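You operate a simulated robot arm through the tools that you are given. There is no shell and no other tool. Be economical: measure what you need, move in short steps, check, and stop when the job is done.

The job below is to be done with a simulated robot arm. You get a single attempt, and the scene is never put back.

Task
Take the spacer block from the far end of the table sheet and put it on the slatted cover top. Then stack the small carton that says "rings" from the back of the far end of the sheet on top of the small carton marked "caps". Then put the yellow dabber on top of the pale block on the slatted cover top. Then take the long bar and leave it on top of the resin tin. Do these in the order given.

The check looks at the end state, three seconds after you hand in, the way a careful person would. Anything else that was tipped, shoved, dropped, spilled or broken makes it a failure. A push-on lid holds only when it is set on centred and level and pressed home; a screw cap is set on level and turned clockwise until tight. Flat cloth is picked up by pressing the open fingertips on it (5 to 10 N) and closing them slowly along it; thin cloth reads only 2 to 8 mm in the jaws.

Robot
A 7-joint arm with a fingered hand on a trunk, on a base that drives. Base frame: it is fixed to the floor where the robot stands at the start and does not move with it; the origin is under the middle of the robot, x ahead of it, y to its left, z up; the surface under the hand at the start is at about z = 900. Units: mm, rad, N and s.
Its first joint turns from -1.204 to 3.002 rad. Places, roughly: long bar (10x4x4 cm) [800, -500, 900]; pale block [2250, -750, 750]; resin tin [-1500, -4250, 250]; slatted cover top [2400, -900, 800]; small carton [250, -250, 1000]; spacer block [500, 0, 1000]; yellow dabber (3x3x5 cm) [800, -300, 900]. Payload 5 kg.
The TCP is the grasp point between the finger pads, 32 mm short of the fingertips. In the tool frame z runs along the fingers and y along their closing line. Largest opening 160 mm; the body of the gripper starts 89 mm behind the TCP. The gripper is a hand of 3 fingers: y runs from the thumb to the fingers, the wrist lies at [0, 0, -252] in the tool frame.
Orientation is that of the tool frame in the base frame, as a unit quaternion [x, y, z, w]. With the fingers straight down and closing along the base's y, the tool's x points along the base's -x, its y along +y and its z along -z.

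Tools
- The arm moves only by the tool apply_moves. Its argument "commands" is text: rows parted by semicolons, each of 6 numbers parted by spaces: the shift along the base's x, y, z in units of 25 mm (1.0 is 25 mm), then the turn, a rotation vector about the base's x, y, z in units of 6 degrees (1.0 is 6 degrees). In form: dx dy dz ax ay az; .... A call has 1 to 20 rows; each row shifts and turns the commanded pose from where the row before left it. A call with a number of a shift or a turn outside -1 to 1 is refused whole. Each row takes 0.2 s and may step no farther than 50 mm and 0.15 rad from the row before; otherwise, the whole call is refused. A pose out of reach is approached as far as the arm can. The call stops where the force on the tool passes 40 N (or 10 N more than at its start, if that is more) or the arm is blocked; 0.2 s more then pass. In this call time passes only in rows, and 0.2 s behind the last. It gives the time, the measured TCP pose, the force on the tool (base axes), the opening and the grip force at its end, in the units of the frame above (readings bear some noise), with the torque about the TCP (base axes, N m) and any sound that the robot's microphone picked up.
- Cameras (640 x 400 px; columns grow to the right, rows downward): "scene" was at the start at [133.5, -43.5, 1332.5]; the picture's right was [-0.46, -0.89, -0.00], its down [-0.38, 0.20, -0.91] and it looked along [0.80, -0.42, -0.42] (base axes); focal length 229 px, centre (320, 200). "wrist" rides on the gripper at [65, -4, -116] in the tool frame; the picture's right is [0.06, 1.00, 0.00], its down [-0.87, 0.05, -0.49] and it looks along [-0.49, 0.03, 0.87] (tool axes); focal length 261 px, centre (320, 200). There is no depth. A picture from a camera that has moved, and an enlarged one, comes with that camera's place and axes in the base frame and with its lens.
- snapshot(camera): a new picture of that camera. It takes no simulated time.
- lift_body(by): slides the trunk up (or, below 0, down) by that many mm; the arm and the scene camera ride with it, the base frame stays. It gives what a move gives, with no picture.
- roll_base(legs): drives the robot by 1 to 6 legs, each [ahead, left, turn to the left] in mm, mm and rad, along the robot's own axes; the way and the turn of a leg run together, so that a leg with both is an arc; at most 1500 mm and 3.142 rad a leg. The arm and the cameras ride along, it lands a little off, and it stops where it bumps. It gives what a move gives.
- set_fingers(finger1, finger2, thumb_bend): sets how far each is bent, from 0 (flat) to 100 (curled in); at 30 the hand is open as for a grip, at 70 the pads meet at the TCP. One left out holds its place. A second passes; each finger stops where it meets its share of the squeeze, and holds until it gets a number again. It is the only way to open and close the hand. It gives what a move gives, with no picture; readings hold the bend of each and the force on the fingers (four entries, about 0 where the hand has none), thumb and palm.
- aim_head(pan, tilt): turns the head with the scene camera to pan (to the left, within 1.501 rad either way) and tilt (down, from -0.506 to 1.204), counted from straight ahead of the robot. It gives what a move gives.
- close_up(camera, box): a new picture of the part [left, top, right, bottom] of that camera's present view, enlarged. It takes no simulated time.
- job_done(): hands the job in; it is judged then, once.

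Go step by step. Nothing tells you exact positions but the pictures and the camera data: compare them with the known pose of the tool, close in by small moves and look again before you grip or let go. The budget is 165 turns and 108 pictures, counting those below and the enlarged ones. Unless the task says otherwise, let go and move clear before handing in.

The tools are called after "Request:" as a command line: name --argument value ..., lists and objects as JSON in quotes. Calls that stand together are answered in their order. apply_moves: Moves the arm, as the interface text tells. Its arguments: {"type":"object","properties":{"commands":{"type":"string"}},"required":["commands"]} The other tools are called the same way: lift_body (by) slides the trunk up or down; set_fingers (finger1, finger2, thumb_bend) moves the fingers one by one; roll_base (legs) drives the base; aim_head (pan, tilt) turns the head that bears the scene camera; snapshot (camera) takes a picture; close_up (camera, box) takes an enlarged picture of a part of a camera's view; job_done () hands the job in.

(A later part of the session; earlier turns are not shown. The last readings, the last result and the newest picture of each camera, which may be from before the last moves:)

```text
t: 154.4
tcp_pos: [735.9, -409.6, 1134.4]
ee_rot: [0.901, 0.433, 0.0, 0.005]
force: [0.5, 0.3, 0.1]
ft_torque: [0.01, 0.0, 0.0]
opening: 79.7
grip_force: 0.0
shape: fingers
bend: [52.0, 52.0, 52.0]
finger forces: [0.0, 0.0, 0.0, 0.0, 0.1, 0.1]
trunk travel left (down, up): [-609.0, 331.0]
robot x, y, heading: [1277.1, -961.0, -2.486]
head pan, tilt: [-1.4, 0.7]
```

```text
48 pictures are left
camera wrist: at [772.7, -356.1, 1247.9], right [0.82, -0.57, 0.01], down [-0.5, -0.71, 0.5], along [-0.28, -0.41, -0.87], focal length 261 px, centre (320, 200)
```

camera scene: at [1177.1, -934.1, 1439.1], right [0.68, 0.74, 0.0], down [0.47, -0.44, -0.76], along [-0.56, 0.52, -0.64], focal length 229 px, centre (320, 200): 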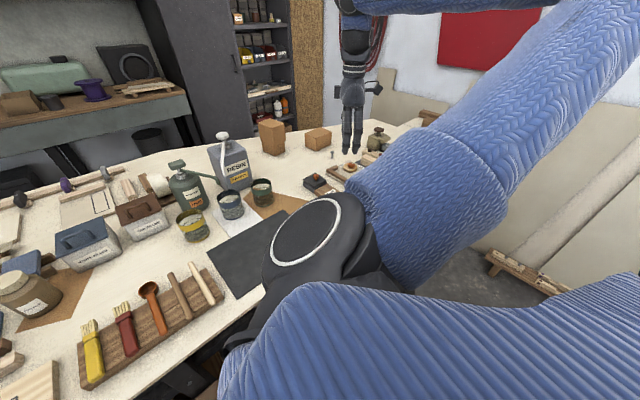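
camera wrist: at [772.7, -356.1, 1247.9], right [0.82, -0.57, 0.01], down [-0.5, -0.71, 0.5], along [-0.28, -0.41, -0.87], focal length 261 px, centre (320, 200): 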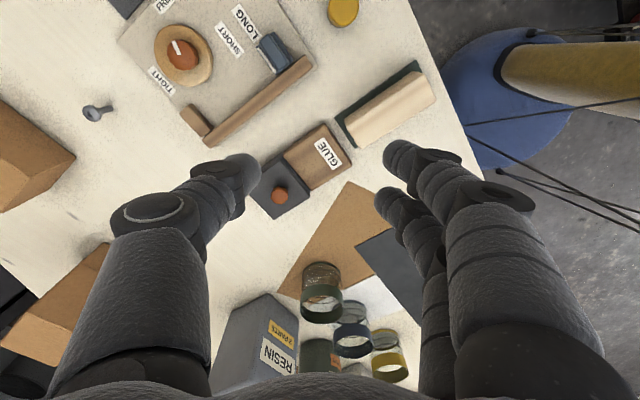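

I'll rotate the tool another 40° clockwise so it has wrist range, then move on to the dabber at [815, -341].

Request:
apply_moves --commands "0 0 0 0 0 -1;0 0 0 0 0 -1;0 0 0 0 0 -1;0 0 0 0 0 -1;0 0 0 0 0 -1;0 0 0 0 0 -1;0 0 0 0 0 -1;.9 .8 0 0 0 0;.9 .8 0 0 0 0;.9 .8 0 0 0 0;.5 .3 0 0 0 0"

Request:
snapshot --camera "wrist"

```text
t: 156.8
tcp_pos: [738.4, -389.0, 1118.1]
ee_rot: [0.997, 0.081, -0.003, 0.004]
force: [-0.6, 0.3, -0.4]
ft_torque: [-0.01, 0.01, 0.03]
opening: 79.6
grip_force: 0.1
shape: fingers
bend: [52.0, 52.0, 52.0]
finger forces: [0.0, 0.0, 0.1, 0.0, 0.0, 0.0]
out of reach, approached as far as the arm can: row 8, 9, 10, 11
trunk travel left (down, up): [-609.0, 331.0]
robot x, y, heading: [1278.6, -956.7, -2.485]
head pan, tilt: [-1.4, 0.7]
```

```text
47 pictures are left
camera wrist: at [802.6, -373.5, 1232.9], right [0.22, -0.97, 0.01], down [-0.85, -0.19, 0.5], along [-0.48, -0.12, -0.87], focal length 261 px, centre (320, 200)
```

wrist: 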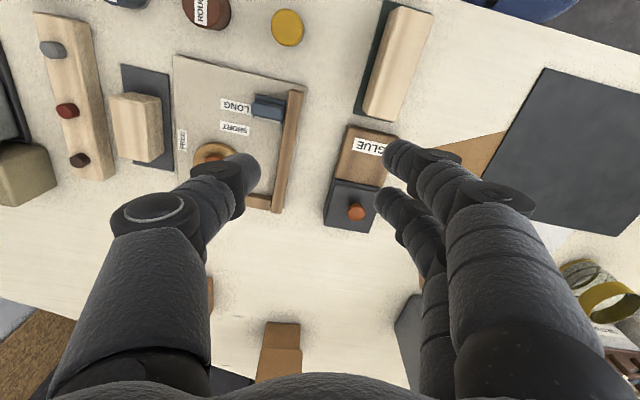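

The arm's usable sector turns out to be about -10° to -80° from straight ahead. I'll turn the base right by 0.85 rad so the dabber falls in the middle of it.

Request:
roll_base --legs '[[0, 0, -0.85]]'

Request:
apply_moves --commands "-.98 0 0 0 0 0;-.98 0 0 0 0 0;-.98 0 0 0 0 0;-.98 0 0 0 0 0;-.98 -.1 0 0 0 0;-.98 -.2 0 0 0 0;-.98 -.3 0 0 0 0;-.98 -.3 0 0 0 0;-.98 -.3 0 0 0 0;-.98 -.3 0 0 0 0;-.98 -.3 0 0 0 0;-.98 -.3 0 0 0 0;-.98 -.3 0 0 0 0;-.98 -.3 0 0 0 0"

```text
t: 159.5
tcp_pos: [1358.2, -179.0, 1117.9]
ee_rot: [0.94, -0.34, -0.005, 0.003]
force: [0.6, 0.4, 0.5]
ft_torque: [0.02, 0.03, -0.02]
opening: 79.4
grip_force: 0.1
shape: fingers
bend: [52.0, 52.0, 52.0]
finger forces: [0.0, 0.1, 0.0, 0.0, 0.0, 0.0]
trunk travel left (down, up): [-609.0, 331.0]
robot x, y, heading: [1280.4, -959.8, 2.94]
head pan, tilt: [-1.4, 0.7]
```

```text
t: 162.5
tcp_pos: [1011.5, -246.4, 1119.6]
ee_rot: [0.94, -0.341, -0.003, 0.004]
force: [0.0, 0.3, 0.4]
ft_torque: [0.0, -0.04, 0.03]
opening: 79.6
grip_force: 0.0
shape: fingers
bend: [52.0, 52.0, 52.0]
finger forces: [0.0, 0.0, 0.1, 0.0, 0.0, 0.0]
trunk travel left (down, up): [-609.0, 331.0]
robot x, y, heading: [1281.9, -959.0, 2.935]
head pan, tilt: [-1.4, 0.7]
```

Good. I'll move above the dabber while turning the tool so that it closes along y.

Request:
apply_moves --commands "-.98 -.47 0 0 0 .8;-.98 -.47 0 0 0 .8;-.98 -.47 0 0 0 .8;-.98 -.47 0 0 0 .8;-.98 -.47 0 0 0 .8;-.98 -.47 0 0 0 .8;-.98 -.47 0 0 0 .8;-.98 -.47 0 0 0 .4;0 0 -1 0 0 0;0 0 -1 0 0 0;0 0 -1 0 0 0"

Request:
snapshot --camera "wrist"

```text
t: 164.9
tcp_pos: [815.7, -341.0, 1044.2]
ee_rot: [0.999, -0.033, -0.002, 0.004]
force: [0.9, 0.1, 0.2]
ft_torque: [-0.06, -0.01, -0.04]
opening: 79.4
grip_force: 0.0
shape: fingers
bend: [52.0, 52.0, 52.0]
finger forces: [0.0, 0.0, 0.0, 0.0, 0.0, 0.0]
trunk travel left (down, up): [-609.0, 331.0]
robot x, y, heading: [1279.5, -960.2, 2.941]
head pan, tilt: [-1.4, 0.7]
```

```text
46 pictures are left
camera wrist: at [882.0, -340.5, 1158.9], right [0.0, -1.0, 0.01], down [-0.87, 0.01, 0.5], along [-0.5, -0.01, -0.87], focal length 261 px, centre (320, 200)
```

wrist: 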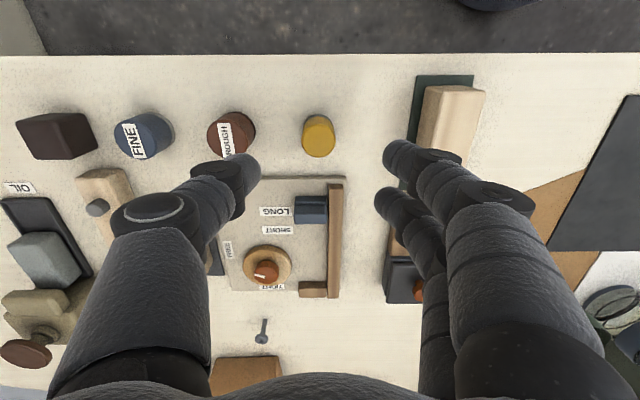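

The dabber is dead centre. I'll narrow a little, descend to about 946 and grip.

Request:
set_fingers --finger1 55 --finger2 55 --thumb_bend 55

Request:
apply_moves --commands "0 0 -1 0 0 0;0 0 -1 0 0 0;0 0 -1 0 0 0;0 0 -.5 0 0 0;0 0 -.4 0 0 0"

Request:
snapshot --camera "wrist"

```text
t: 165.9
tcp_pos: [816.9, -342.2, 1046.0]
ee_rot: [0.999, -0.033, -0.003, 0.004]
force: [0.0, 0.4, 0.3]
ft_torque: [-0.02, -0.02, 0.0]
opening: 67.8
grip_force: 0.0
shape: fingers
bend: [55.0, 55.0, 55.0]
finger forces: [0.1, 0.0, 0.0, 0.0, 0.1, 0.0]
trunk travel left (down, up): [-609.0, 331.0]
robot x, y, heading: [1276.6, -963.2, 2.943]
head pan, tilt: [-1.4, 0.7]
```

```text
t: 167.1
tcp_pos: [817.1, -341.2, 946.8]
ee_rot: [0.999, -0.033, -0.003, 0.004]
force: [-0.9, 0.1, 0.5]
ft_torque: [-0.01, 0.0, 0.02]
opening: 67.8
grip_force: 0.1
shape: fingers
bend: [55.0, 55.0, 55.0]
finger forces: [0.0, 0.0, 0.1, 0.0, 0.1, 0.1]
trunk travel left (down, up): [-609.0, 331.0]
robot x, y, heading: [1277.9, -963.0, 2.942]
head pan, tilt: [-1.4, 0.7]
```

```text
45 pictures are left
camera wrist: at [883.8, -340.3, 1060.2], right [0.0, -1.0, 0.01], down [-0.87, 0.01, 0.5], along [-0.5, -0.01, -0.87], focal length 261 px, centre (320, 200)
```

wrist: 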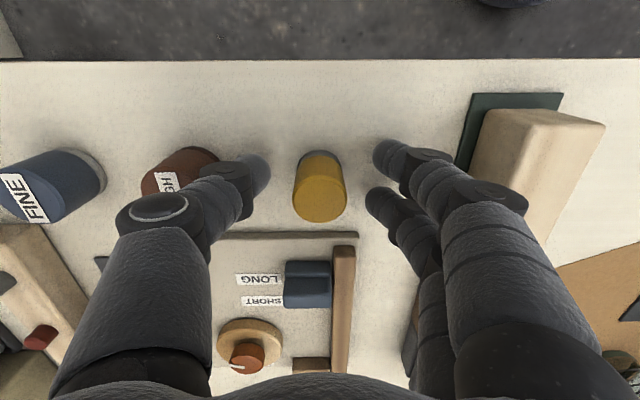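

I'll nudge 4 mm in +x and close on the dabber.

Request:
apply_moves --commands ".16 0 0 0 0 0"

Request:
set_fingers --finger1 70 --finger2 70 --thumb_bend 70

Request:
apply_moves --commands "0 0 .4 0 0 0;0 0 1 0 0 0;0 0 1 0 0 0;0 0 1 0 0 0;0 0 1 0 0 0;0 0 1 0 0 0"

Request:
snapshot --camera "wrist"

```text
t: 167.5
tcp_pos: [822.0, -340.1, 946.3]
ee_rot: [0.999, -0.033, -0.003, 0.003]
force: [0.9, -0.6, 0.5]
ft_torque: [0.03, -0.04, -0.01]
opening: 67.6
grip_force: 0.2
shape: fingers
bend: [55.0, 55.0, 55.0]
finger forces: [0.0, 0.0, 0.0, 0.1, 0.1, 0.0]
trunk travel left (down, up): [-609.0, 331.0]
robot x, y, heading: [1278.6, -957.9, 2.939]
head pan, tilt: [-1.4, 0.7]
```

```text
t: 168.5
tcp_pos: [822.2, -341.1, 948.0]
ee_rot: [0.999, -0.033, -0.003, 0.003]
force: [-0.6, 0.4, 0.6]
ft_torque: [-0.01, -0.01, -0.01]
opening: 21.4
grip_force: 9.0
shape: fingers
bend: [69.0, 64.0, 67.0]
finger forces: [0.6, 8.2, 0.0, 0.1, 8.6, 0.1]
trunk travel left (down, up): [-609.0, 331.0]
robot x, y, heading: [1275.7, -960.4, 2.94]
head pan, tilt: [-1.4, 0.7]
```

```text
t: 169.9
tcp_pos: [823.2, -341.5, 1083.7]
ee_rot: [0.999, -0.033, -0.002, 0.004]
force: [-0.2, -0.4, 0.0]
ft_torque: [0.01, 0.03, -0.01]
opening: 21.3
grip_force: 8.8
shape: fingers
bend: [69.0, 64.0, 67.0]
finger forces: [0.6, 8.1, 0.1, 0.1, 8.6, 0.0]
trunk travel left (down, up): [-609.0, 331.0]
robot x, y, heading: [1275.4, -961.6, 2.937]
head pan, tilt: [-1.4, 0.7]
```

```text
44 pictures are left
camera wrist: at [888.5, -340.5, 1198.0], right [0.0, -1.0, 0.01], down [-0.87, 0.01, 0.5], along [-0.5, 0.0, -0.87], focal length 261 px, centre (320, 200)
```

wrist: 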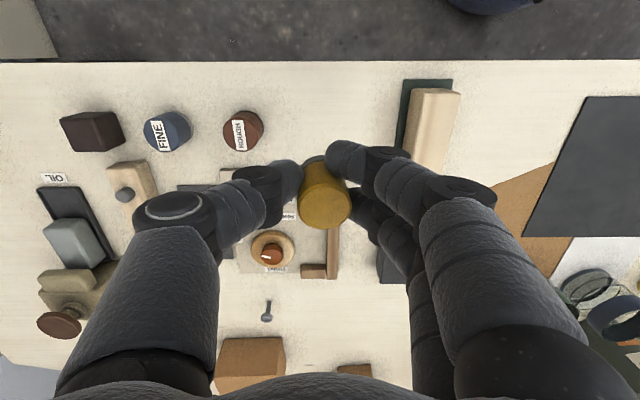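

It's held by the thumb and one finger. I'll check the grip up close from the wrist.

Request:
close_up --camera "wrist" --box '[240, 120, 400, 220]'

```text
4.00 times, centred on (320, 170) of wrist
camera zoom: at [888.5, -340.5, 1198.0], right [0.0, -1.0, 0.01], down [-0.87, 0.01, 0.5], along [-0.5, 0.0, -0.87], focal length 1043 px, centre (320, 320)
```

zoom: 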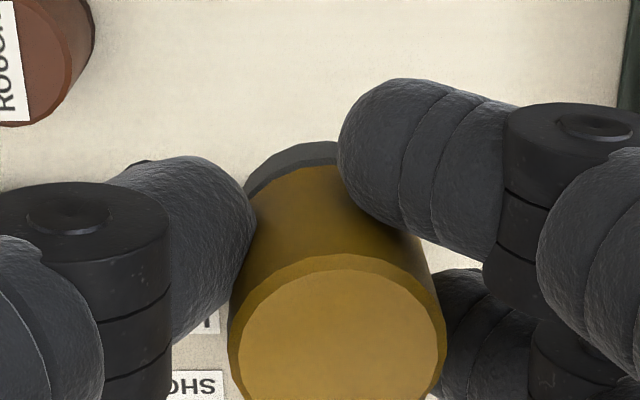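

The dabber leans about 5° in the grip, so I'll tilt the tool about x to compensate and raise it. Then I'll drive to the port side of the stern at about [1430, -480] and turn to the boat.

Request:
apply_moves --commands "0 0 1 -.45 0 0;0 0 1 -.45 0 0;0 0 .6 0 0 0"

Request:
roll_base --legs '[[-55, -502, 0], [0, 0, -2.64]]'

Request:
aim_head --pan -0.6 --tilt 0.6

Request:
snapshot --camera "scene"

```text
t: 170.7
tcp_pos: [822.8, -341.6, 1147.5]
ee_rot: [0.998, -0.033, -0.002, 0.05]
force: [-0.6, 0.6, -0.2]
ft_torque: [0.02, 0.01, 0.0]
opening: 21.0
grip_force: 8.4
shape: fingers
bend: [69.0, 64.0, 67.0]
finger forces: [0.6, 8.1, 0.0, 0.0, 8.6, 0.0]
trunk travel left (down, up): [-609.0, 331.0]
robot x, y, heading: [1274.6, -961.6, 2.941]
head pan, tilt: [-1.4, 0.7]
```

```text
t: 173.9
tcp_pos: [975.7, 150.9, 1145.4]
ee_rot: [0.998, -0.036, -0.001, 0.05]
force: [0.9, 0.2, 0.0]
ft_torque: [0.03, -0.02, 0.0]
opening: 21.2
grip_force: 8.6
shape: fingers
bend: [69.0, 64.0, 67.0]
finger forces: [0.6, 8.3, 0.0, 0.1, 8.6, 0.0]
trunk travel left (down, up): [-609.0, 331.0]
robot x, y, heading: [1426.4, -470.9, 2.939]
head pan, tilt: [-1.4, 0.7]
stopped in leg 2: the robot was blocked; the commanded pose is now the measured one
```

```text
t: 175.0
tcp_pos: [975.5, 151.7, 1147.1]
ee_rot: [0.998, -0.036, -0.001, 0.051]
force: [0.1, 0.5, -0.5]
ft_torque: [-0.03, 0.01, 0.01]
opening: 20.9
grip_force: 8.7
shape: fingers
bend: [69.0, 64.0, 67.0]
finger forces: [0.6, 8.1, 0.0, 0.1, 8.7, 0.0]
trunk travel left (down, up): [-609.0, 331.0]
robot x, y, heading: [1428.4, -470.7, 2.931]
head pan, tilt: [-0.6, 0.6]
```

```text
42 pictures are left
camera scene: at [1320.2, -396.7, 1447.7], right [0.72, 0.69, 0.0], down [0.39, -0.41, -0.82], along [-0.57, 0.6, -0.57], focal length 229 px, centre (320, 200)
```

scene: 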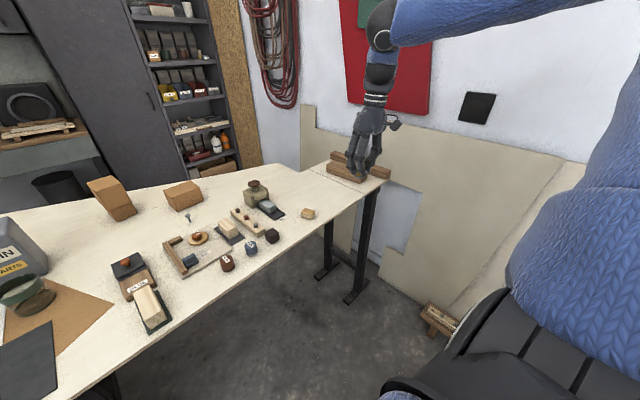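

Turning was blocked here, probably by the arm toward the wall. I'll go back to the middle of the gap, turn there, and then return to the port side with a boat-facing heading.

Request:
roll_base --legs '[[49, 510, 0], [0, 0, -2.64]]'

Request:
aim_head --pan 0.3 --tilt 0.9

Request:
snapshot --camera "scene"

```text
t: 184.2
tcp_pos: [1986.0, -1264.7, 1146.4]
ee_rot: [-0.228, 0.972, 0.049, -0.013]
force: [0.4, 0.0, -0.9]
ft_torque: [-0.01, -0.01, -0.02]
opening: 19.9
grip_force: 7.4
shape: fingers
bend: [70.0, 64.0, 68.0]
finger forces: [0.1, 7.6, 0.0, 0.0, 7.6, 0.0]
trunk travel left (down, up): [-609.0, 331.0]
robot x, y, heading: [1280.5, -960.3, 0.327]
head pan, tilt: [-0.6, 0.6]
```

```text
t: 185.4
tcp_pos: [1986.2, -1264.9, 1145.9]
ee_rot: [-0.228, 0.972, 0.05, -0.012]
force: [-0.6, 0.2, 0.1]
ft_torque: [-0.02, -0.03, 0.02]
opening: 20.2
grip_force: 7.6
shape: fingers
bend: [70.0, 64.0, 68.0]
finger forces: [0.1, 7.6, 0.0, 0.1, 7.7, 0.0]
trunk travel left (down, up): [-609.0, 331.0]
robot x, y, heading: [1278.2, -960.5, 0.33]
head pan, tilt: [0.3, 0.901]
```

```text
41 pictures are left
camera scene: at [1389.7, -899.3, 1423.0], right [0.59, -0.81, 0.0], down [-0.63, -0.46, -0.62], along [0.5, 0.36, -0.78], focal length 229 px, centre (320, 200)
```

scene: 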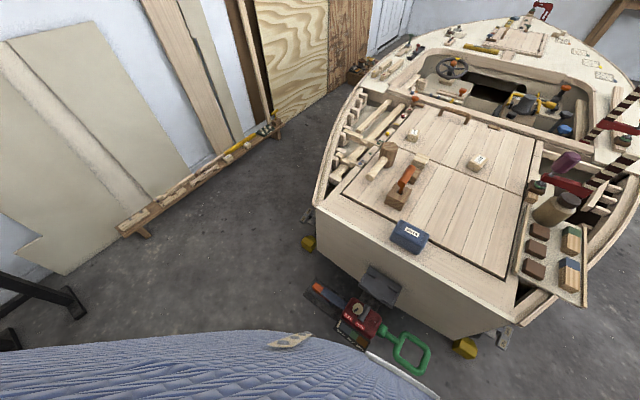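

Floor on the port side is clear. I'll firm the grip a little and drive to about [1440, -440] in this heading.

Request:
set_fingers --finger1 75 --finger2 73 --thumb_bend 74

Request:
roll_base --legs '[[200, 420, 0], [121, 20, 0]]'

Request:
snapshot --camera "wrist"

```text
t: 186.4
tcp_pos: [1985.1, -1264.1, 1145.9]
ee_rot: [-0.228, 0.972, 0.05, -0.013]
force: [0.4, 0.2, -1.0]
ft_torque: [-0.03, -0.01, 0.01]
opening: 9.6
grip_force: 13.0
shape: fingers
bend: [75.0, 63.0, 69.0]
finger forces: [1.1, 12.1, 0.0, 0.1, 12.4, 0.0]
trunk travel left (down, up): [-609.0, 331.0]
robot x, y, heading: [1277.8, -958.7, 0.327]
head pan, tilt: [0.3, 0.901]
```

```text
t: 190.0
tcp_pos: [2150.1, -732.0, 1145.3]
ee_rot: [-0.234, 0.971, 0.049, -0.014]
force: [0.4, 1.5, -1.1]
ft_torque: [0.0, 0.06, 0.04]
opening: 9.5
grip_force: 12.9
shape: fingers
bend: [75.0, 63.0, 69.0]
finger forces: [1.0, 12.2, 0.0, 0.1, 12.4, 0.0]
trunk travel left (down, up): [-609.0, 331.0]
robot x, y, heading: [1436.9, -436.1, 0.341]
head pan, tilt: [0.3, 0.901]
```

```text
40 pictures are left
camera wrist: at [2099.5, -775.8, 1259.1], right [-0.51, 0.86, 0.1], down [0.77, 0.4, 0.49], along [0.38, 0.33, -0.86], focal length 261 px, centre (320, 200)
```

wrist: 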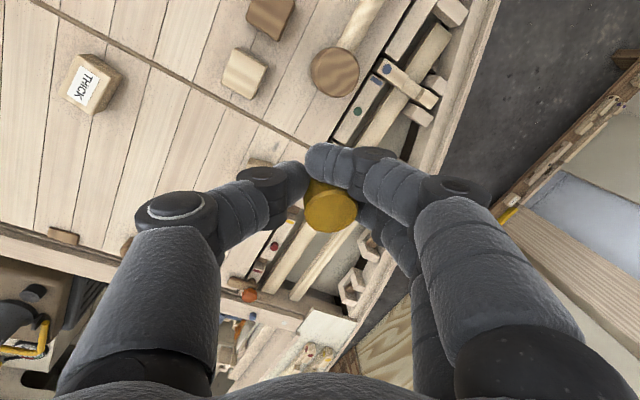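

I'm in place. I'll check the dabber in the grip before going over the SHORT block.

Request:
close_up --camera "wrist" --box '[240, 110, 400, 250]'

Request:
aim_head --pan -0.75 --tilt 0.5

Request:
snapshot --camera "scene"

```text
2.86 times, centred on (320, 180) of wrist
camera zoom: at [2099.5, -775.8, 1259.1], right [-0.51, 0.86, 0.1], down [0.77, 0.4, 0.49], along [0.38, 0.33, -0.86], focal length 745 px, centre (320, 257)
```

zoom: 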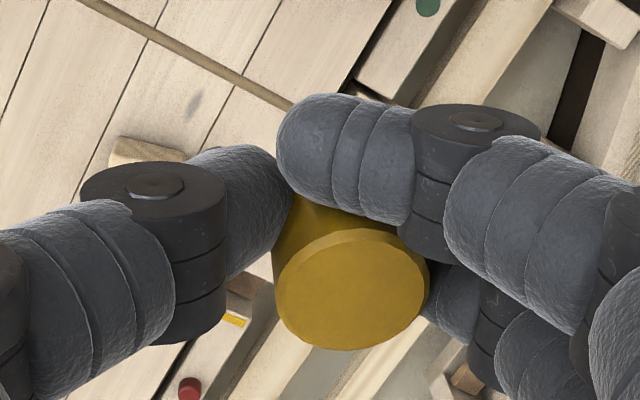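

```text
t: 191.3
tcp_pos: [2148.7, -733.7, 1146.3]
ee_rot: [-0.234, 0.971, 0.05, -0.013]
force: [0.3, -0.5, -1.8]
ft_torque: [0.02, 0.04, -0.02]
opening: 9.4
grip_force: 12.5
shape: fingers
bend: [75.0, 63.0, 69.0]
finger forces: [1.1, 12.1, 0.0, 0.0, 12.4, 0.0]
trunk travel left (down, up): [-609.0, 331.0]
robot x, y, heading: [1438.5, -434.4, 0.343]
head pan, tilt: [-0.75, 0.499]
```

```text
38 pictures are left
camera scene: at [1571.5, -456.2, 1456.8], right [-0.4, -0.92, 0.0], down [-0.44, 0.19, -0.88], along [0.81, -0.35, -0.48], focal length 229 px, centre (320, 200)
```

scene: 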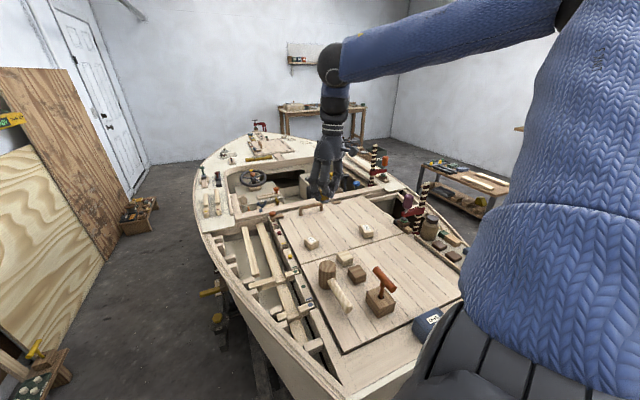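

Finger 1 has slipped past the dabber's edge; thumb and finger 2 hold it. I'll view it from the scene camera for tilt.

Request:
close_up --camera "scene" --box '[285, 130, 385, 230]'

Request:
close_up --camera "scene" --box '[280, 200, 400, 300]'

```text
4.00 times, centred on (335, 180) of scene
camera zoom: at [1571.5, -456.2, 1456.8], right [-0.4, -0.92, 0.0], down [-0.44, 0.19, -0.88], along [0.81, -0.35, -0.48], focal length 917 px, centre (260, 280)
```

zoom: 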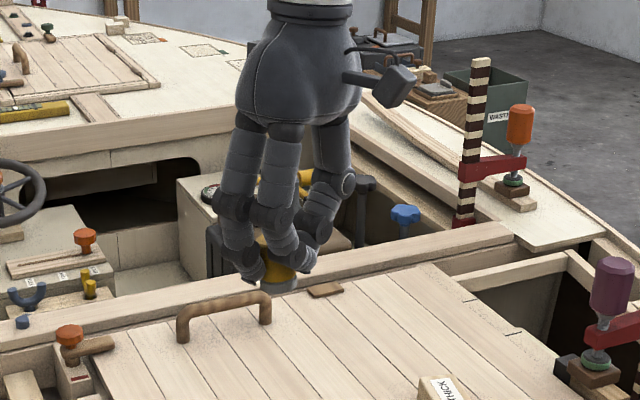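

```text
4.00 times, centred on (340, 250) of scene
camera zoom: at [1571.5, -456.2, 1456.8], right [-0.4, -0.92, 0.0], down [-0.44, 0.19, -0.88], along [0.81, -0.35, -0.48], focal length 917 px, centre (240, 0)
```

zoom: 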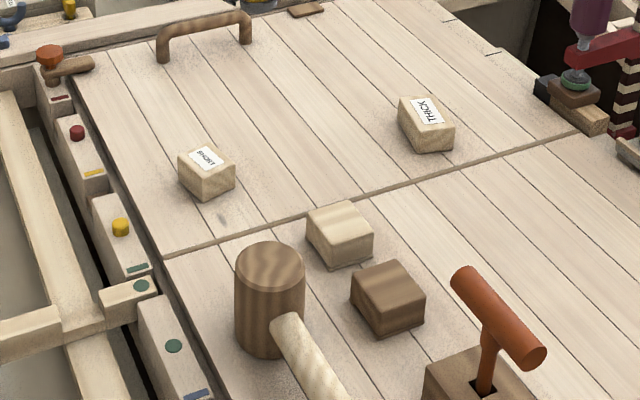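

The plain pale block is on the near panel and the SHORT-labelled pale block is on the handled slatted cover, so SHORT is the target. I'll zoom in on the dabber's tilt.

Request:
close_up --camera "scene" --box '[308, 176, 348, 206]'

```text
13.33 times, centred on (328, 191) of scene
camera zoom: at [1571.5, -456.2, 1456.8], right [-0.4, -0.92, 0.0], down [-0.44, 0.19, -0.88], along [0.81, -0.35, -0.48], focal length 3057 px, centre (213, 320)
```

zoom: 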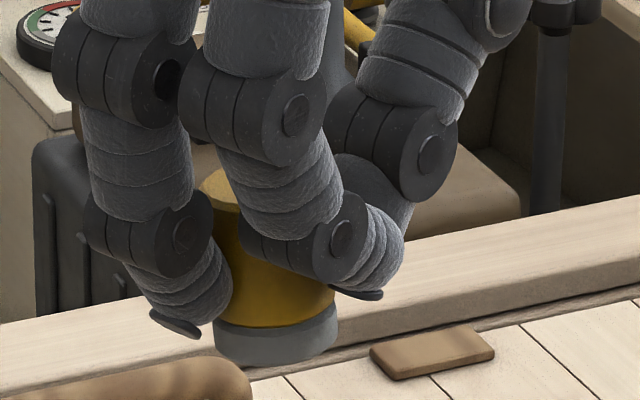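

The dabber still leans roughly 6° toward +y. I'll tilt the tool 6° more the other way and check.

Request:
apply_moves --commands "0 0 0 .43 .25 0;0 0 0 .43 .25 0"

Request:
close_up --camera "scene" --box '[308, 176, 348, 206]'

```text
t: 191.9
tcp_pos: [2148.8, -732.9, 1145.9]
ee_rot: [-0.233, 0.967, 0.101, -0.028]
force: [-0.7, -0.1, 0.1]
ft_torque: [0.06, 0.02, 0.02]
opening: 9.3
grip_force: 12.9
shape: fingers
bend: [75.0, 63.0, 69.0]
finger forces: [1.1, 12.2, 0.1, 0.0, 12.4, 0.2]
trunk travel left (down, up): [-609.0, 331.0]
robot x, y, heading: [1435.5, -436.3, 0.341]
head pan, tilt: [-0.75, 0.499]
```

```text
13.33 times, centred on (328, 191) of scene
camera zoom: at [1571.6, -456.6, 1456.8], right [-0.4, -0.92, 0.0], down [-0.44, 0.19, -0.88], along [0.8, -0.35, -0.48], focal length 3057 px, centre (213, 320)
```

zoom: 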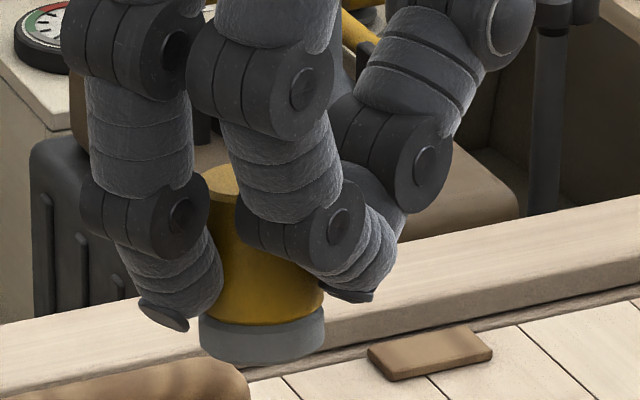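

The dabber looks upright now, and its axis sits about (+3, +8) mm from the TCP. I'll measure the SHORT block precisely.

Request:
close_up --camera "scene" --box '[315, 226, 355, 256]'

Request:
close_up --camera "scene" --box '[292, 226, 332, 256]'

```text
13.33 times, centred on (335, 241) of scene
camera zoom: at [1571.6, -456.6, 1456.8], right [-0.4, -0.92, 0.0], down [-0.44, 0.19, -0.88], along [0.8, -0.35, -0.48], focal length 3057 px, centre (120, -347)
```

zoom: 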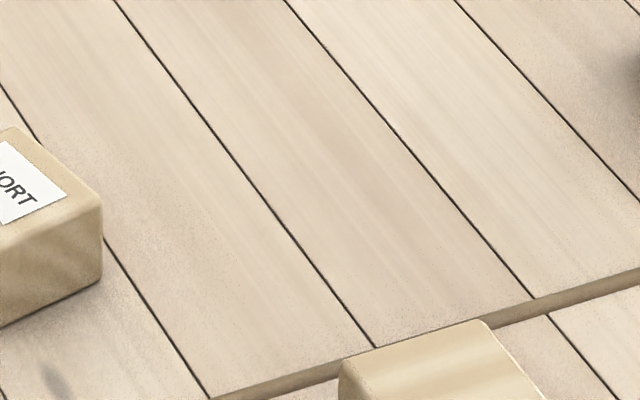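

```text
13.33 times, centred on (312, 241) of scene
camera zoom: at [1571.6, -456.6, 1456.8], right [-0.4, -0.92, 0.0], down [-0.44, 0.19, -0.88], along [0.8, -0.35, -0.48], focal length 3057 px, centre (427, -347)
```

zoom: 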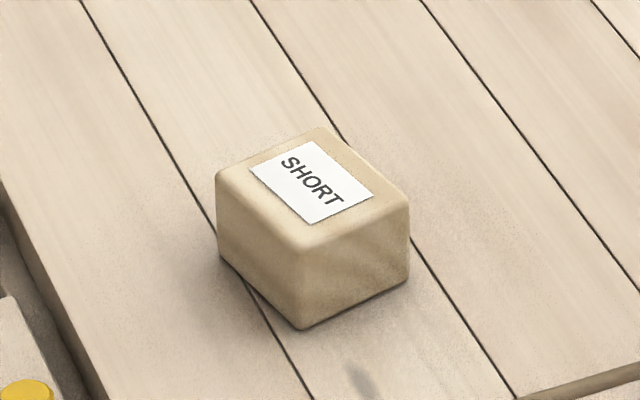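

SHORT is at about [2305, -734] with its top near z = 833. I'll bring the dabber above it and lower it to about 60 mm above contact.

Request:
apply_moves --commands ".88 -.05 -.5 0 0 0;.88 -.05 -.5 0 0 0;.88 -.05 -.5 0 0 0;.88 -.05 -.5 0 0 0;.88 -.05 -.5 0 0 0;.88 -.05 -.5 0 0 0;.88 -.05 -.5 0 0 0;0 0 -1 0 0 0;0 0 -1 0 0 0;0 0 -1 0 0 0"

Request:
close_up --camera "scene" --box '[280, 180, 360, 260]'

Request:
snapshot --camera "wrist"

```text
t: 194.1
tcp_pos: [2301.8, -740.5, 983.3]
ee_rot: [-0.234, 0.967, 0.1, -0.028]
force: [0.4, 0.9, 0.6]
ft_torque: [0.01, 0.04, 0.03]
opening: 9.6
grip_force: 12.9
shape: fingers
bend: [75.0, 63.0, 69.0]
finger forces: [1.0, 12.3, 0.0, 0.1, 12.5, 0.0]
trunk travel left (down, up): [-609.0, 331.0]
robot x, y, heading: [1438.6, -432.1, 0.335]
head pan, tilt: [-0.75, 0.499]
```

```text
5.00 times, centred on (320, 220) of scene
camera zoom: at [1572.1, -457.0, 1456.8], right [-0.4, -0.92, 0.0], down [-0.44, 0.19, -0.88], along [0.8, -0.35, -0.48], focal length 1146 px, centre (320, 100)
```

zoom: 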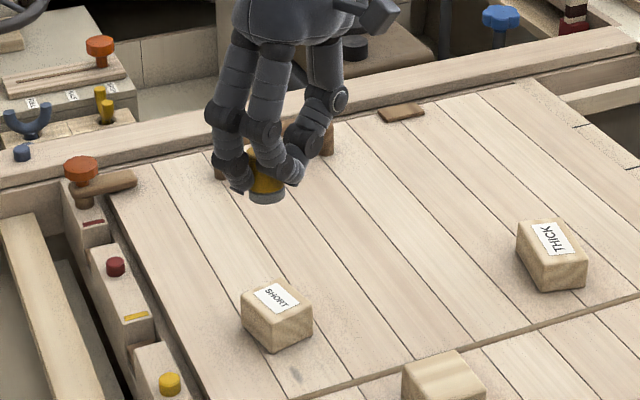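

```text
30 pictures are left
camera wrist: at [2258.6, -794.6, 1095.5], right [-0.5, 0.84, 0.21], down [0.8, 0.36, 0.49], along [0.34, 0.41, -0.85], focal length 261 px, centre (320, 200)
```

wrist: 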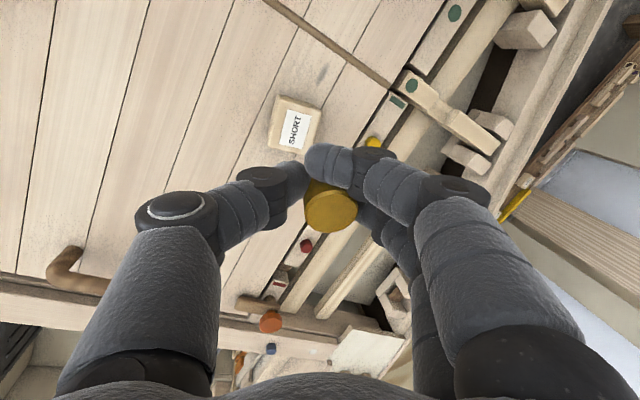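

The wrist and scene views agree: the dabber is about (+4, +5) mm off the block centre. I'll correct and lower to just above contact.

Request:
apply_moves --commands "-.14 -.18 -.6 0 0 0;0 0 -1 0 0 0;0 0 -1 0 0 0;0 0 -.6 0 0 0"

Request:
close_up --camera "scene" --box '[285, 205, 345, 250]'

```text
t: 195.1
tcp_pos: [2298.5, -745.4, 902.0]
ee_rot: [-0.233, 0.967, 0.099, -0.027]
force: [-0.1, 0.0, -1.5]
ft_torque: [0.01, -0.01, 0.04]
opening: 9.2
grip_force: 13.2
shape: fingers
bend: [75.0, 63.0, 69.0]
finger forces: [1.0, 12.3, 0.1, 0.0, 12.5, 0.0]
trunk travel left (down, up): [-609.0, 331.0]
robot x, y, heading: [1441.4, -432.3, 0.341]
head pan, tilt: [-0.75, 0.499]
```

```text
8.89 times, centred on (315, 228) of scene
camera zoom: at [1571.8, -456.2, 1456.8], right [-0.4, -0.92, 0.0], down [-0.44, 0.19, -0.88], along [0.8, -0.35, -0.48], focal length 2038 px, centre (364, -44)
```

zoom: 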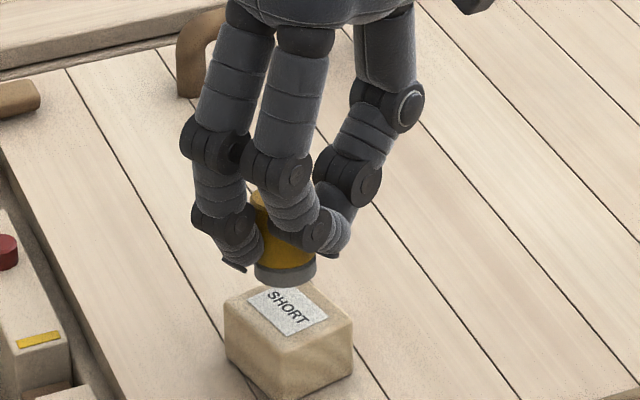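

It's nicely over the block. I'll lower in small steps to contact.

Request:
apply_moves --commands "-.08 0 -.4 0 0 0;0 0 -.24 0 0 0;0 0 -.1 0 0 0;0 0 -.1 0 0 0"

```text
t: 196.1
tcp_pos: [2295.8, -745.9, 881.9]
ee_rot: [-0.234, 0.967, 0.099, -0.028]
force: [-0.5, -0.3, -0.7]
ft_torque: [0.03, 0.02, 0.01]
opening: 9.4
grip_force: 12.9
shape: fingers
bend: [75.0, 63.0, 69.0]
finger forces: [0.9, 12.3, 0.1, 0.1, 12.5, 0.1]
trunk travel left (down, up): [-609.0, 331.0]
robot x, y, heading: [1434.4, -436.8, 0.338]
head pan, tilt: [-0.75, 0.499]
```

Request:
apply_moves --commands "0 0 -.08 0 0 0;0 0 -.08 0 0 0"

Request:
close_up --camera "scene" --box '[285, 205, 345, 250]'

```text
t: 196.7
tcp_pos: [2296.8, -745.3, 879.0]
ee_rot: [-0.234, 0.967, 0.1, -0.027]
force: [-1.8, -0.4, 6.7]
ft_torque: [0.02, -0.01, -0.01]
opening: 8.3
grip_force: 14.1
shape: fingers
bend: [75.0, 63.0, 70.0]
finger forces: [1.6, 13.0, 0.0, 0.1, 13.3, 0.0]
trunk travel left (down, up): [-609.0, 331.0]
robot x, y, heading: [1434.3, -435.2, 0.346]
head pan, tilt: [-0.75, 0.499]
```

```text
8.89 times, centred on (315, 228) of scene
camera zoom: at [1570.8, -456.2, 1457.0], right [-0.4, -0.92, 0.0], down [-0.44, 0.19, -0.88], along [0.81, -0.35, -0.48], focal length 2038 px, centre (364, -44)
```

zoom: 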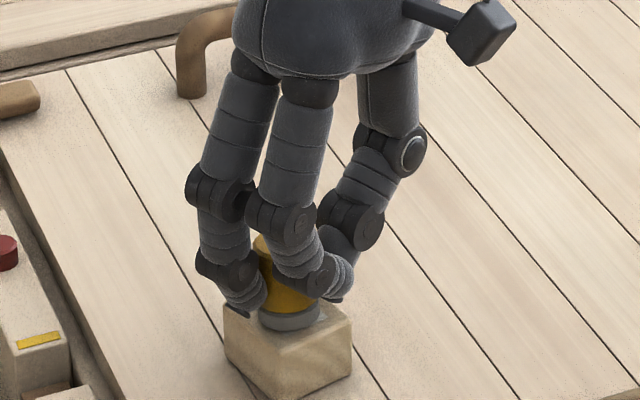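

The dabber rests centred on the block with 6.7 N. I'll release finger 1 first, then the other two gently.

Request:
set_fingers --finger1 55

Request:
set_fingers --finger2 66 --thumb_bend 71

Request:
close_up --camera "scene" --box '[285, 205, 345, 250]'

```text
t: 197.7
tcp_pos: [2297.2, -746.0, 878.6]
ee_rot: [-0.234, 0.967, 0.099, -0.027]
force: [-0.9, 0.1, 4.0]
ft_torque: [0.04, 0.0, -0.01]
opening: 42.0
grip_force: 13.2
shape: fingers
bend: [55.0, 63.0, 70.0]
finger forces: [0.0, 13.0, 0.0, 0.1, 13.2, 0.0]
trunk travel left (down, up): [-609.0, 331.0]
robot x, y, heading: [1441.1, -437.7, 0.336]
head pan, tilt: [-0.75, 0.499]
```

```text
t: 198.7
tcp_pos: [2296.4, -745.3, 878.4]
ee_rot: [-0.234, 0.967, 0.098, -0.027]
force: [-0.4, -0.1, 2.7]
ft_torque: [0.04, -0.03, -0.01]
opening: 42.5
grip_force: 6.4
shape: fingers
bend: [55.0, 62.0, 70.0]
finger forces: [0.1, 6.7, 0.1, 0.0, 6.8, 0.0]
trunk travel left (down, up): [-609.0, 331.0]
robot x, y, heading: [1436.3, -434.8, 0.345]
head pan, tilt: [-0.75, 0.499]
```

```text
8.89 times, centred on (315, 228) of scene
camera zoom: at [1571.2, -456.3, 1456.9], right [-0.4, -0.92, 0.0], down [-0.44, 0.19, -0.88], along [0.81, -0.35, -0.48], focal length 2038 px, centre (364, -44)
```

zoom: 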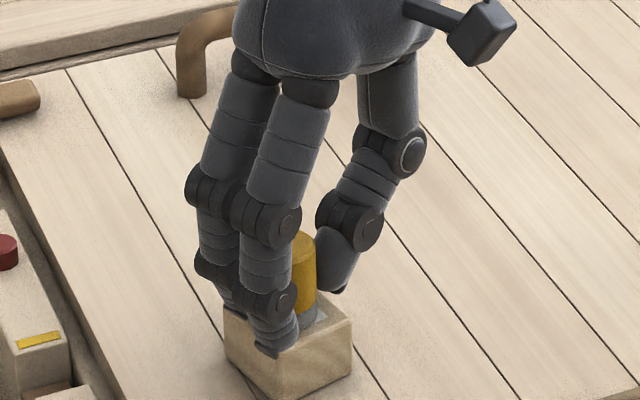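

It's upright. I'll open the thumb and finger 2 together, and then rise.

Request:
set_fingers --finger1 52 --finger2 57 --thumb_bend 64

Request:
set_fingers --finger1 45 --finger2 45 --thumb_bend 52

Request:
close_up --camera "scene" --box '[285, 205, 345, 250]'

```text
t: 199.7
tcp_pos: [2296.2, -745.2, 878.6]
ee_rot: [-0.233, 0.967, 0.099, -0.027]
force: [-0.3, -0.2, 0.6]
ft_torque: [0.03, 0.01, 0.03]
opening: 55.0
grip_force: 0.0
shape: fingers
bend: [52.0, 56.0, 64.0]
finger forces: [0.0, 0.1, 0.0, 0.0, 0.0, 0.0]
trunk travel left (down, up): [-609.0, 331.0]
robot x, y, heading: [1439.0, -438.2, 0.344]
head pan, tilt: [-0.75, 0.499]
```

```text
t: 200.7
tcp_pos: [2295.9, -745.6, 877.4]
ee_rot: [-0.233, 0.967, 0.099, -0.028]
force: [-0.7, -0.1, 0.1]
ft_torque: [0.02, 0.01, -0.02]
opening: 92.7
grip_force: 0.1
shape: fingers
bend: [45.0, 45.0, 52.0]
finger forces: [0.1, 0.0, 0.0, 0.1, 0.1, 0.0]
trunk travel left (down, up): [-609.0, 331.0]
robot x, y, heading: [1436.6, -437.6, 0.34]
head pan, tilt: [-0.75, 0.499]
```

```text
8.89 times, centred on (315, 228) of scene
camera zoom: at [1571.5, -456.3, 1456.8], right [-0.4, -0.92, 0.0], down [-0.44, 0.19, -0.88], along [0.8, -0.35, -0.48], focal length 2038 px, centre (364, -44)
```

zoom: 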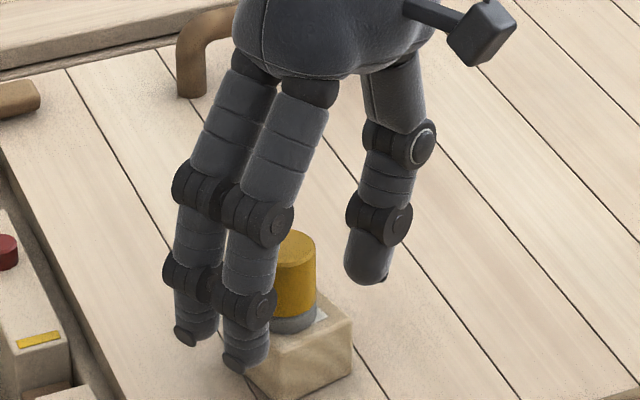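

The dabber stands free on the block. I'll rise straight up, then untilt the hand.

Request:
apply_moves --commands "0 0 .5 0 0 0;0 0 1 0 0 0;0 0 1 0 0 0;0 0 1 0 0 0;0 0 1 0 0 0;0 0 1 0 0 0;0 0 1 0 0 0;0 0 1 0 0 0;0 0 1 0 0 0;0 0 1 0 0 0;0 0 1 0 0 0;0 0 0 -.86 -.5 0;0 0 0 -.83 -.48 0"

Request:
close_up --camera "scene" --box '[275, 190, 385, 270]'

```text
t: 203.5
tcp_pos: [2295.6, -745.4, 1141.6]
ee_rot: [-0.235, 0.972, 0.0, 0.001]
force: [-1.3, 0.2, 0.0]
ft_torque: [-0.01, -0.01, -0.01]
opening: 93.0
grip_force: 0.1
shape: fingers
bend: [45.0, 45.0, 52.0]
finger forces: [0.1, 0.0, 0.0, 0.0, 0.0, 0.1]
trunk travel left (down, up): [-609.0, 331.0]
robot x, y, heading: [1436.9, -437.1, 0.341]
head pan, tilt: [-0.75, 0.499]
```

```text
5.00 times, centred on (330, 230) of scene
camera zoom: at [1571.1, -455.7, 1456.9], right [-0.4, -0.92, 0.0], down [-0.44, 0.19, -0.88], along [0.8, -0.35, -0.48], focal length 1146 px, centre (270, 50)
```

zoom: 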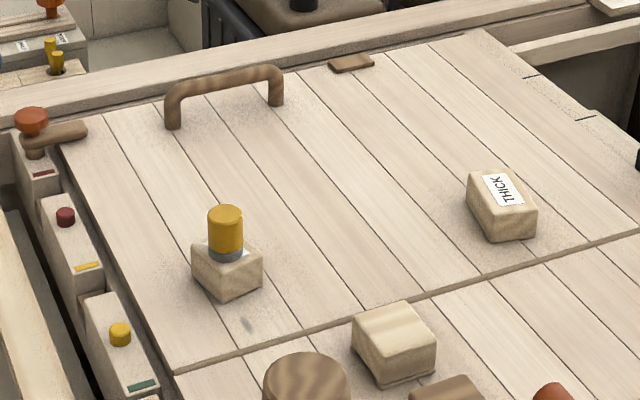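

The dabber stands squarely on the SHORT block, with the spacer beside it on the cover. For the long bar, I'll retract, return to mid-gap and turn back to the bench.

Request:
apply_moves --commands "-.9 .08 0 0 0 0;-.9 .08 0 0 0 0;-.9 .08 0 0 0 0;-.9 .08 0 0 0 0;-.9 .08 0 0 0 0;-.9 .08 0 0 0 0;-.9 0 0 0 0 0"

Request:
roll_base --legs '[[-121, -20, 0], [-200, -420, 0], [0, 0, 2.6]]'

Request:
snapshot --camera "wrist"

```text
t: 205.1
tcp_pos: [2139.0, -733.6, 1140.8]
ee_rot: [-0.235, 0.972, 0.002, 0.002]
force: [0.0, -0.1, -0.3]
ft_torque: [0.05, 0.0, 0.01]
opening: 92.6
grip_force: 0.0
shape: fingers
bend: [45.0, 45.0, 52.0]
finger forces: [0.0, 0.1, 0.0, 0.0, 0.0, 0.0]
trunk travel left (down, up): [-609.0, 331.0]
robot x, y, heading: [1440.1, -430.9, 0.338]
head pan, tilt: [-0.75, 0.499]
```

```text
t: 214.9
tcp_pos: [842.2, -345.1, 1141.7]
ee_rot: [0.999, -0.035, -0.002, 0.001]
force: [-0.4, -0.1, -0.1]
ft_torque: [0.03, 0.02, 0.03]
opening: 93.0
grip_force: 0.1
shape: fingers
bend: [45.0, 45.0, 52.0]
finger forces: [0.1, 0.0, 0.1, 0.1, 0.0, 0.0]
trunk travel left (down, up): [-609.0, 331.0]
robot x, y, heading: [1286.2, -964.6, 2.934]
head pan, tilt: [-0.75, 0.499]
```

```text
24 pictures are left
camera wrist: at [908.2, -346.0, 1255.4], right [-0.01, -1.0, 0.0], down [-0.87, 0.01, 0.49], along [-0.49, 0.0, -0.87], focal length 261 px, centre (320, 200)
```

wrist: 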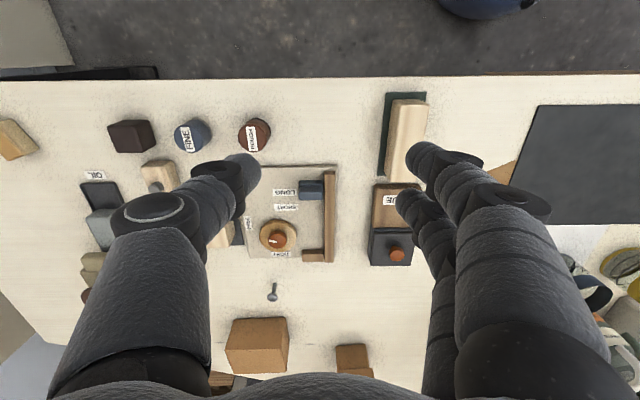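

The long bar lies near [825, -452], running along x. I'll move above it and look.

Request:
apply_moves --commands "-.15 -.85 0 0 0 0;-.15 -.85 0 0 0 0;-.15 -.85 0 0 0 0;-.15 -.85 0 0 0 0;-.15 -.85 -1 0 0 0;0 0 -1 0 0 0;0 0 -1 0 0 0;0 0 -.6 0 0 0"

Request:
snapshot --camera "wrist"

```text
t: 216.7
tcp_pos: [823.6, -451.0, 1050.8]
ee_rot: [0.999, -0.035, -0.002, 0.0]
force: [0.0, 0.2, -0.9]
ft_torque: [0.0, -0.03, 0.02]
opening: 92.9
grip_force: 0.0
shape: fingers
bend: [45.0, 45.0, 52.0]
finger forces: [0.0, 0.0, 0.1, 0.0, 0.0, 0.0]
trunk travel left (down, up): [-609.0, 331.0]
robot x, y, heading: [1287.9, -964.2, 2.934]
head pan, tilt: [-0.75, 0.499]
```

```text
23 pictures are left
camera wrist: at [888.3, -451.4, 1164.9], right [-0.01, -1.0, 0.0], down [-0.87, 0.01, 0.49], along [-0.49, 0.0, -0.87], focal length 261 px, centre (320, 200)
```

wrist: 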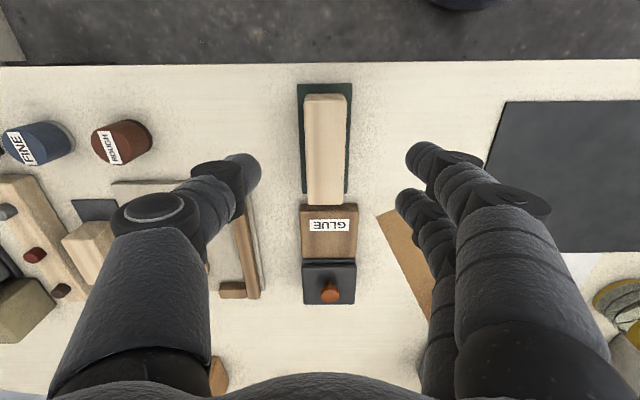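

The bar is 100 mm long, centred at [808, -457], and the GLUE plate touches its end. The tin is probably on a low shelf, so I'll eventually want an end grip; first I'll take the bar across its width.

Request:
set_fingers --finger1 48 --finger2 48 --thumb_bend 48

Request:
apply_moves --commands "-.6 -.25 -1 0 0 0;0 0 -1 0 0 0;0 0 -1 0 0 0;0 0 -1 0 0 0;0 0 -.25 0 0 0"

Request:
set_fingers --finger1 68 --finger2 68 --thumb_bend 68

Request:
snapshot --camera "wrist"

```text
t: 217.7
tcp_pos: [823.9, -451.5, 1050.4]
ee_rot: [0.999, -0.035, -0.002, 0.001]
force: [0.3, 0.2, 0.8]
ft_torque: [0.01, 0.0, -0.01]
opening: 95.6
grip_force: 0.0
shape: fingers
bend: [48.0, 48.0, 48.0]
finger forces: [0.1, 0.1, 0.0, 0.0, 0.0, 0.0]
trunk travel left (down, up): [-609.0, 331.0]
robot x, y, heading: [1287.4, -963.8, 2.936]
head pan, tilt: [-0.75, 0.499]
```

```text
t: 218.9
tcp_pos: [807.4, -458.1, 943.0]
ee_rot: [0.999, -0.036, -0.001, 0.001]
force: [0.3, 0.2, -0.1]
ft_torque: [-0.01, -0.04, 0.0]
opening: 95.6
grip_force: 0.1
shape: fingers
bend: [48.0, 48.0, 48.0]
finger forces: [0.0, 0.0, 0.0, 0.0, 0.0, 0.1]
trunk travel left (down, up): [-609.0, 331.0]
robot x, y, heading: [1287.0, -964.9, 2.934]
head pan, tilt: [-0.75, 0.499]
```

```text
t: 219.9
tcp_pos: [807.9, -457.2, 943.4]
ee_rot: [0.999, -0.036, -0.002, 0.001]
force: [0.8, 0.3, 0.2]
ft_torque: [0.0, -0.04, 0.01]
opening: 39.8
grip_force: 11.7
shape: fingers
bend: [63.0, 62.0, 64.0]
finger forces: [5.4, 6.1, 0.0, 0.1, 11.4, 0.0]
trunk travel left (down, up): [-609.0, 331.0]
robot x, y, heading: [1285.6, -960.9, 2.938]
head pan, tilt: [-0.75, 0.499]
```

```text
22 pictures are left
camera wrist: at [873.1, -457.8, 1058.5], right [-0.01, -1.0, 0.0], down [-0.87, 0.01, 0.49], along [-0.49, 0.0, -0.87], focal length 261 px, centre (320, 200)
```

wrist: 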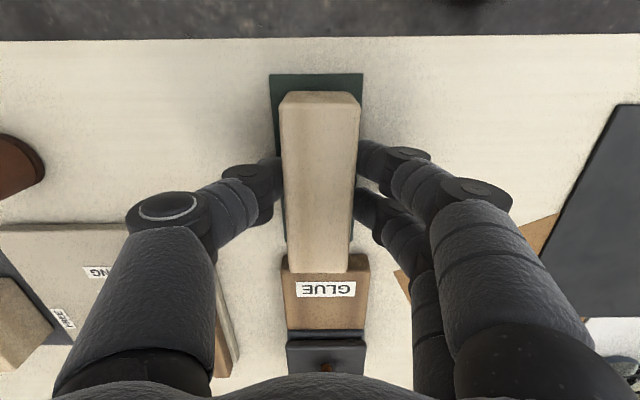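

Good side grip. I'll firm up, lift and retract high, then turn right to swing the arm over the boat side and drive down the gap toward y = -2830.

Request:
set_fingers --finger1 72 --finger2 72 --thumb_bend 72

Request:
apply_moves --commands "0 0 .4 0 0 0;0 0 1 0 0 0;0 0 1 0 0 0;0 0 1 0 0 0;0 0 1 0 0 0;0 0 1 0 0 0;0 0 1 0 0 0;0 0 1 0 0 0;0 0 1 0 0 0;0 0 .6 0 0 0"

Request:
roll_base --legs '[[0, 0, -2.2], [-630, -690, 0], [-630, -690, 0]]'

```text
t: 220.9
tcp_pos: [807.6, -457.8, 944.2]
ee_rot: [0.999, -0.036, -0.002, 0.001]
force: [-0.6, 0.3, -1.0]
ft_torque: [-0.01, 0.03, 0.0]
opening: 39.1
grip_force: 18.8
shape: fingers
bend: [64.0, 63.0, 66.0]
finger forces: [9.6, 9.6, 0.0, 0.1, 19.3, 0.1]
trunk travel left (down, up): [-609.0, 331.0]
robot x, y, heading: [1286.4, -962.0, 2.936]
head pan, tilt: [-0.75, 0.499]
```

```text
t: 223.1
tcp_pos: [808.6, -456.8, 1169.2]
ee_rot: [0.999, -0.036, -0.002, 0.0]
force: [-0.4, 0.0, -1.6]
ft_torque: [0.01, 0.0, 0.02]
opening: 39.3
grip_force: 19.3
shape: fingers
bend: [64.0, 63.0, 66.0]
finger forces: [9.8, 9.5, 0.0, 0.0, 19.3, 0.0]
trunk travel left (down, up): [-609.0, 331.0]
robot x, y, heading: [1287.1, -965.7, 2.937]
head pan, tilt: [-0.75, 0.499]
```

```text
t: 237.7
tcp_pos: [2002.3, -2735.6, 1169.9]
ee_rot: [-0.432, 0.902, 0.001, 0.001]
force: [-0.2, -0.2, -0.2]
ft_torque: [0.04, 0.03, -0.02]
opening: 38.4
grip_force: 18.3
shape: fingers
bend: [65.0, 64.0, 66.0]
finger forces: [9.3, 9.1, 0.0, 0.0, 18.4, 0.1]
trunk travel left (down, up): [-609.0, 331.0]
robot x, y, heading: [1312.1, -2843.1, 0.76]
head pan, tilt: [-0.75, 0.499]
```

I'll turn toward the far corner and drive across to about [-700, -3100], then look at the shelf rack.

Request:
roll_base --legs '[[0, 0, -3.1], [792, -633, 0], [792, -633, 0]]'

Request:
aim_head --pan 0.3 --tilt 0.45

Request:
snapshot --camera "scene"

```text
t: 255.1
tcp_pos: [-1395.6, -3161.7, 1167.7]
ee_rot: [0.898, 0.44, -0.002, 0.001]
force: [0.6, 0.7, -1.5]
ft_torque: [0.03, 0.03, -0.02]
opening: 37.9
grip_force: 17.6
shape: fingers
bend: [65.0, 64.0, 66.0]
finger forces: [8.9, 8.8, 0.0, 0.0, 17.7, 0.0]
trunk travel left (down, up): [-609.0, 331.0]
robot x, y, heading: [-709.0, -3046.9, -2.37]
head pan, tilt: [-0.75, 0.499]
```

```text
t: 256.4
tcp_pos: [-1394.2, -3161.8, 1169.5]
ee_rot: [0.898, 0.44, -0.002, 0.001]
force: [0.4, 0.0, -0.6]
ft_torque: [0.01, -0.01, 0.04]
opening: 38.1
grip_force: 17.3
shape: fingers
bend: [65.0, 64.0, 66.0]
finger forces: [8.9, 9.0, 0.0, 0.1, 17.6, 0.0]
trunk travel left (down, up): [-609.0, 331.0]
robot x, y, heading: [-705.6, -3045.1, -2.366]
head pan, tilt: [0.3, 0.45]
```

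```text
21 pictures are left
camera scene: at [-785.4, -3160.9, 1461.3], right [-0.88, 0.47, 0.0], down [0.21, 0.38, -0.9], along [-0.43, -0.79, -0.44], focal length 229 px, centre (320, 200)
```

scene: 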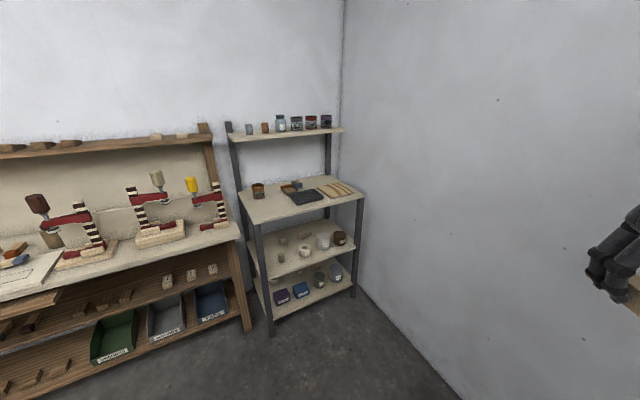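

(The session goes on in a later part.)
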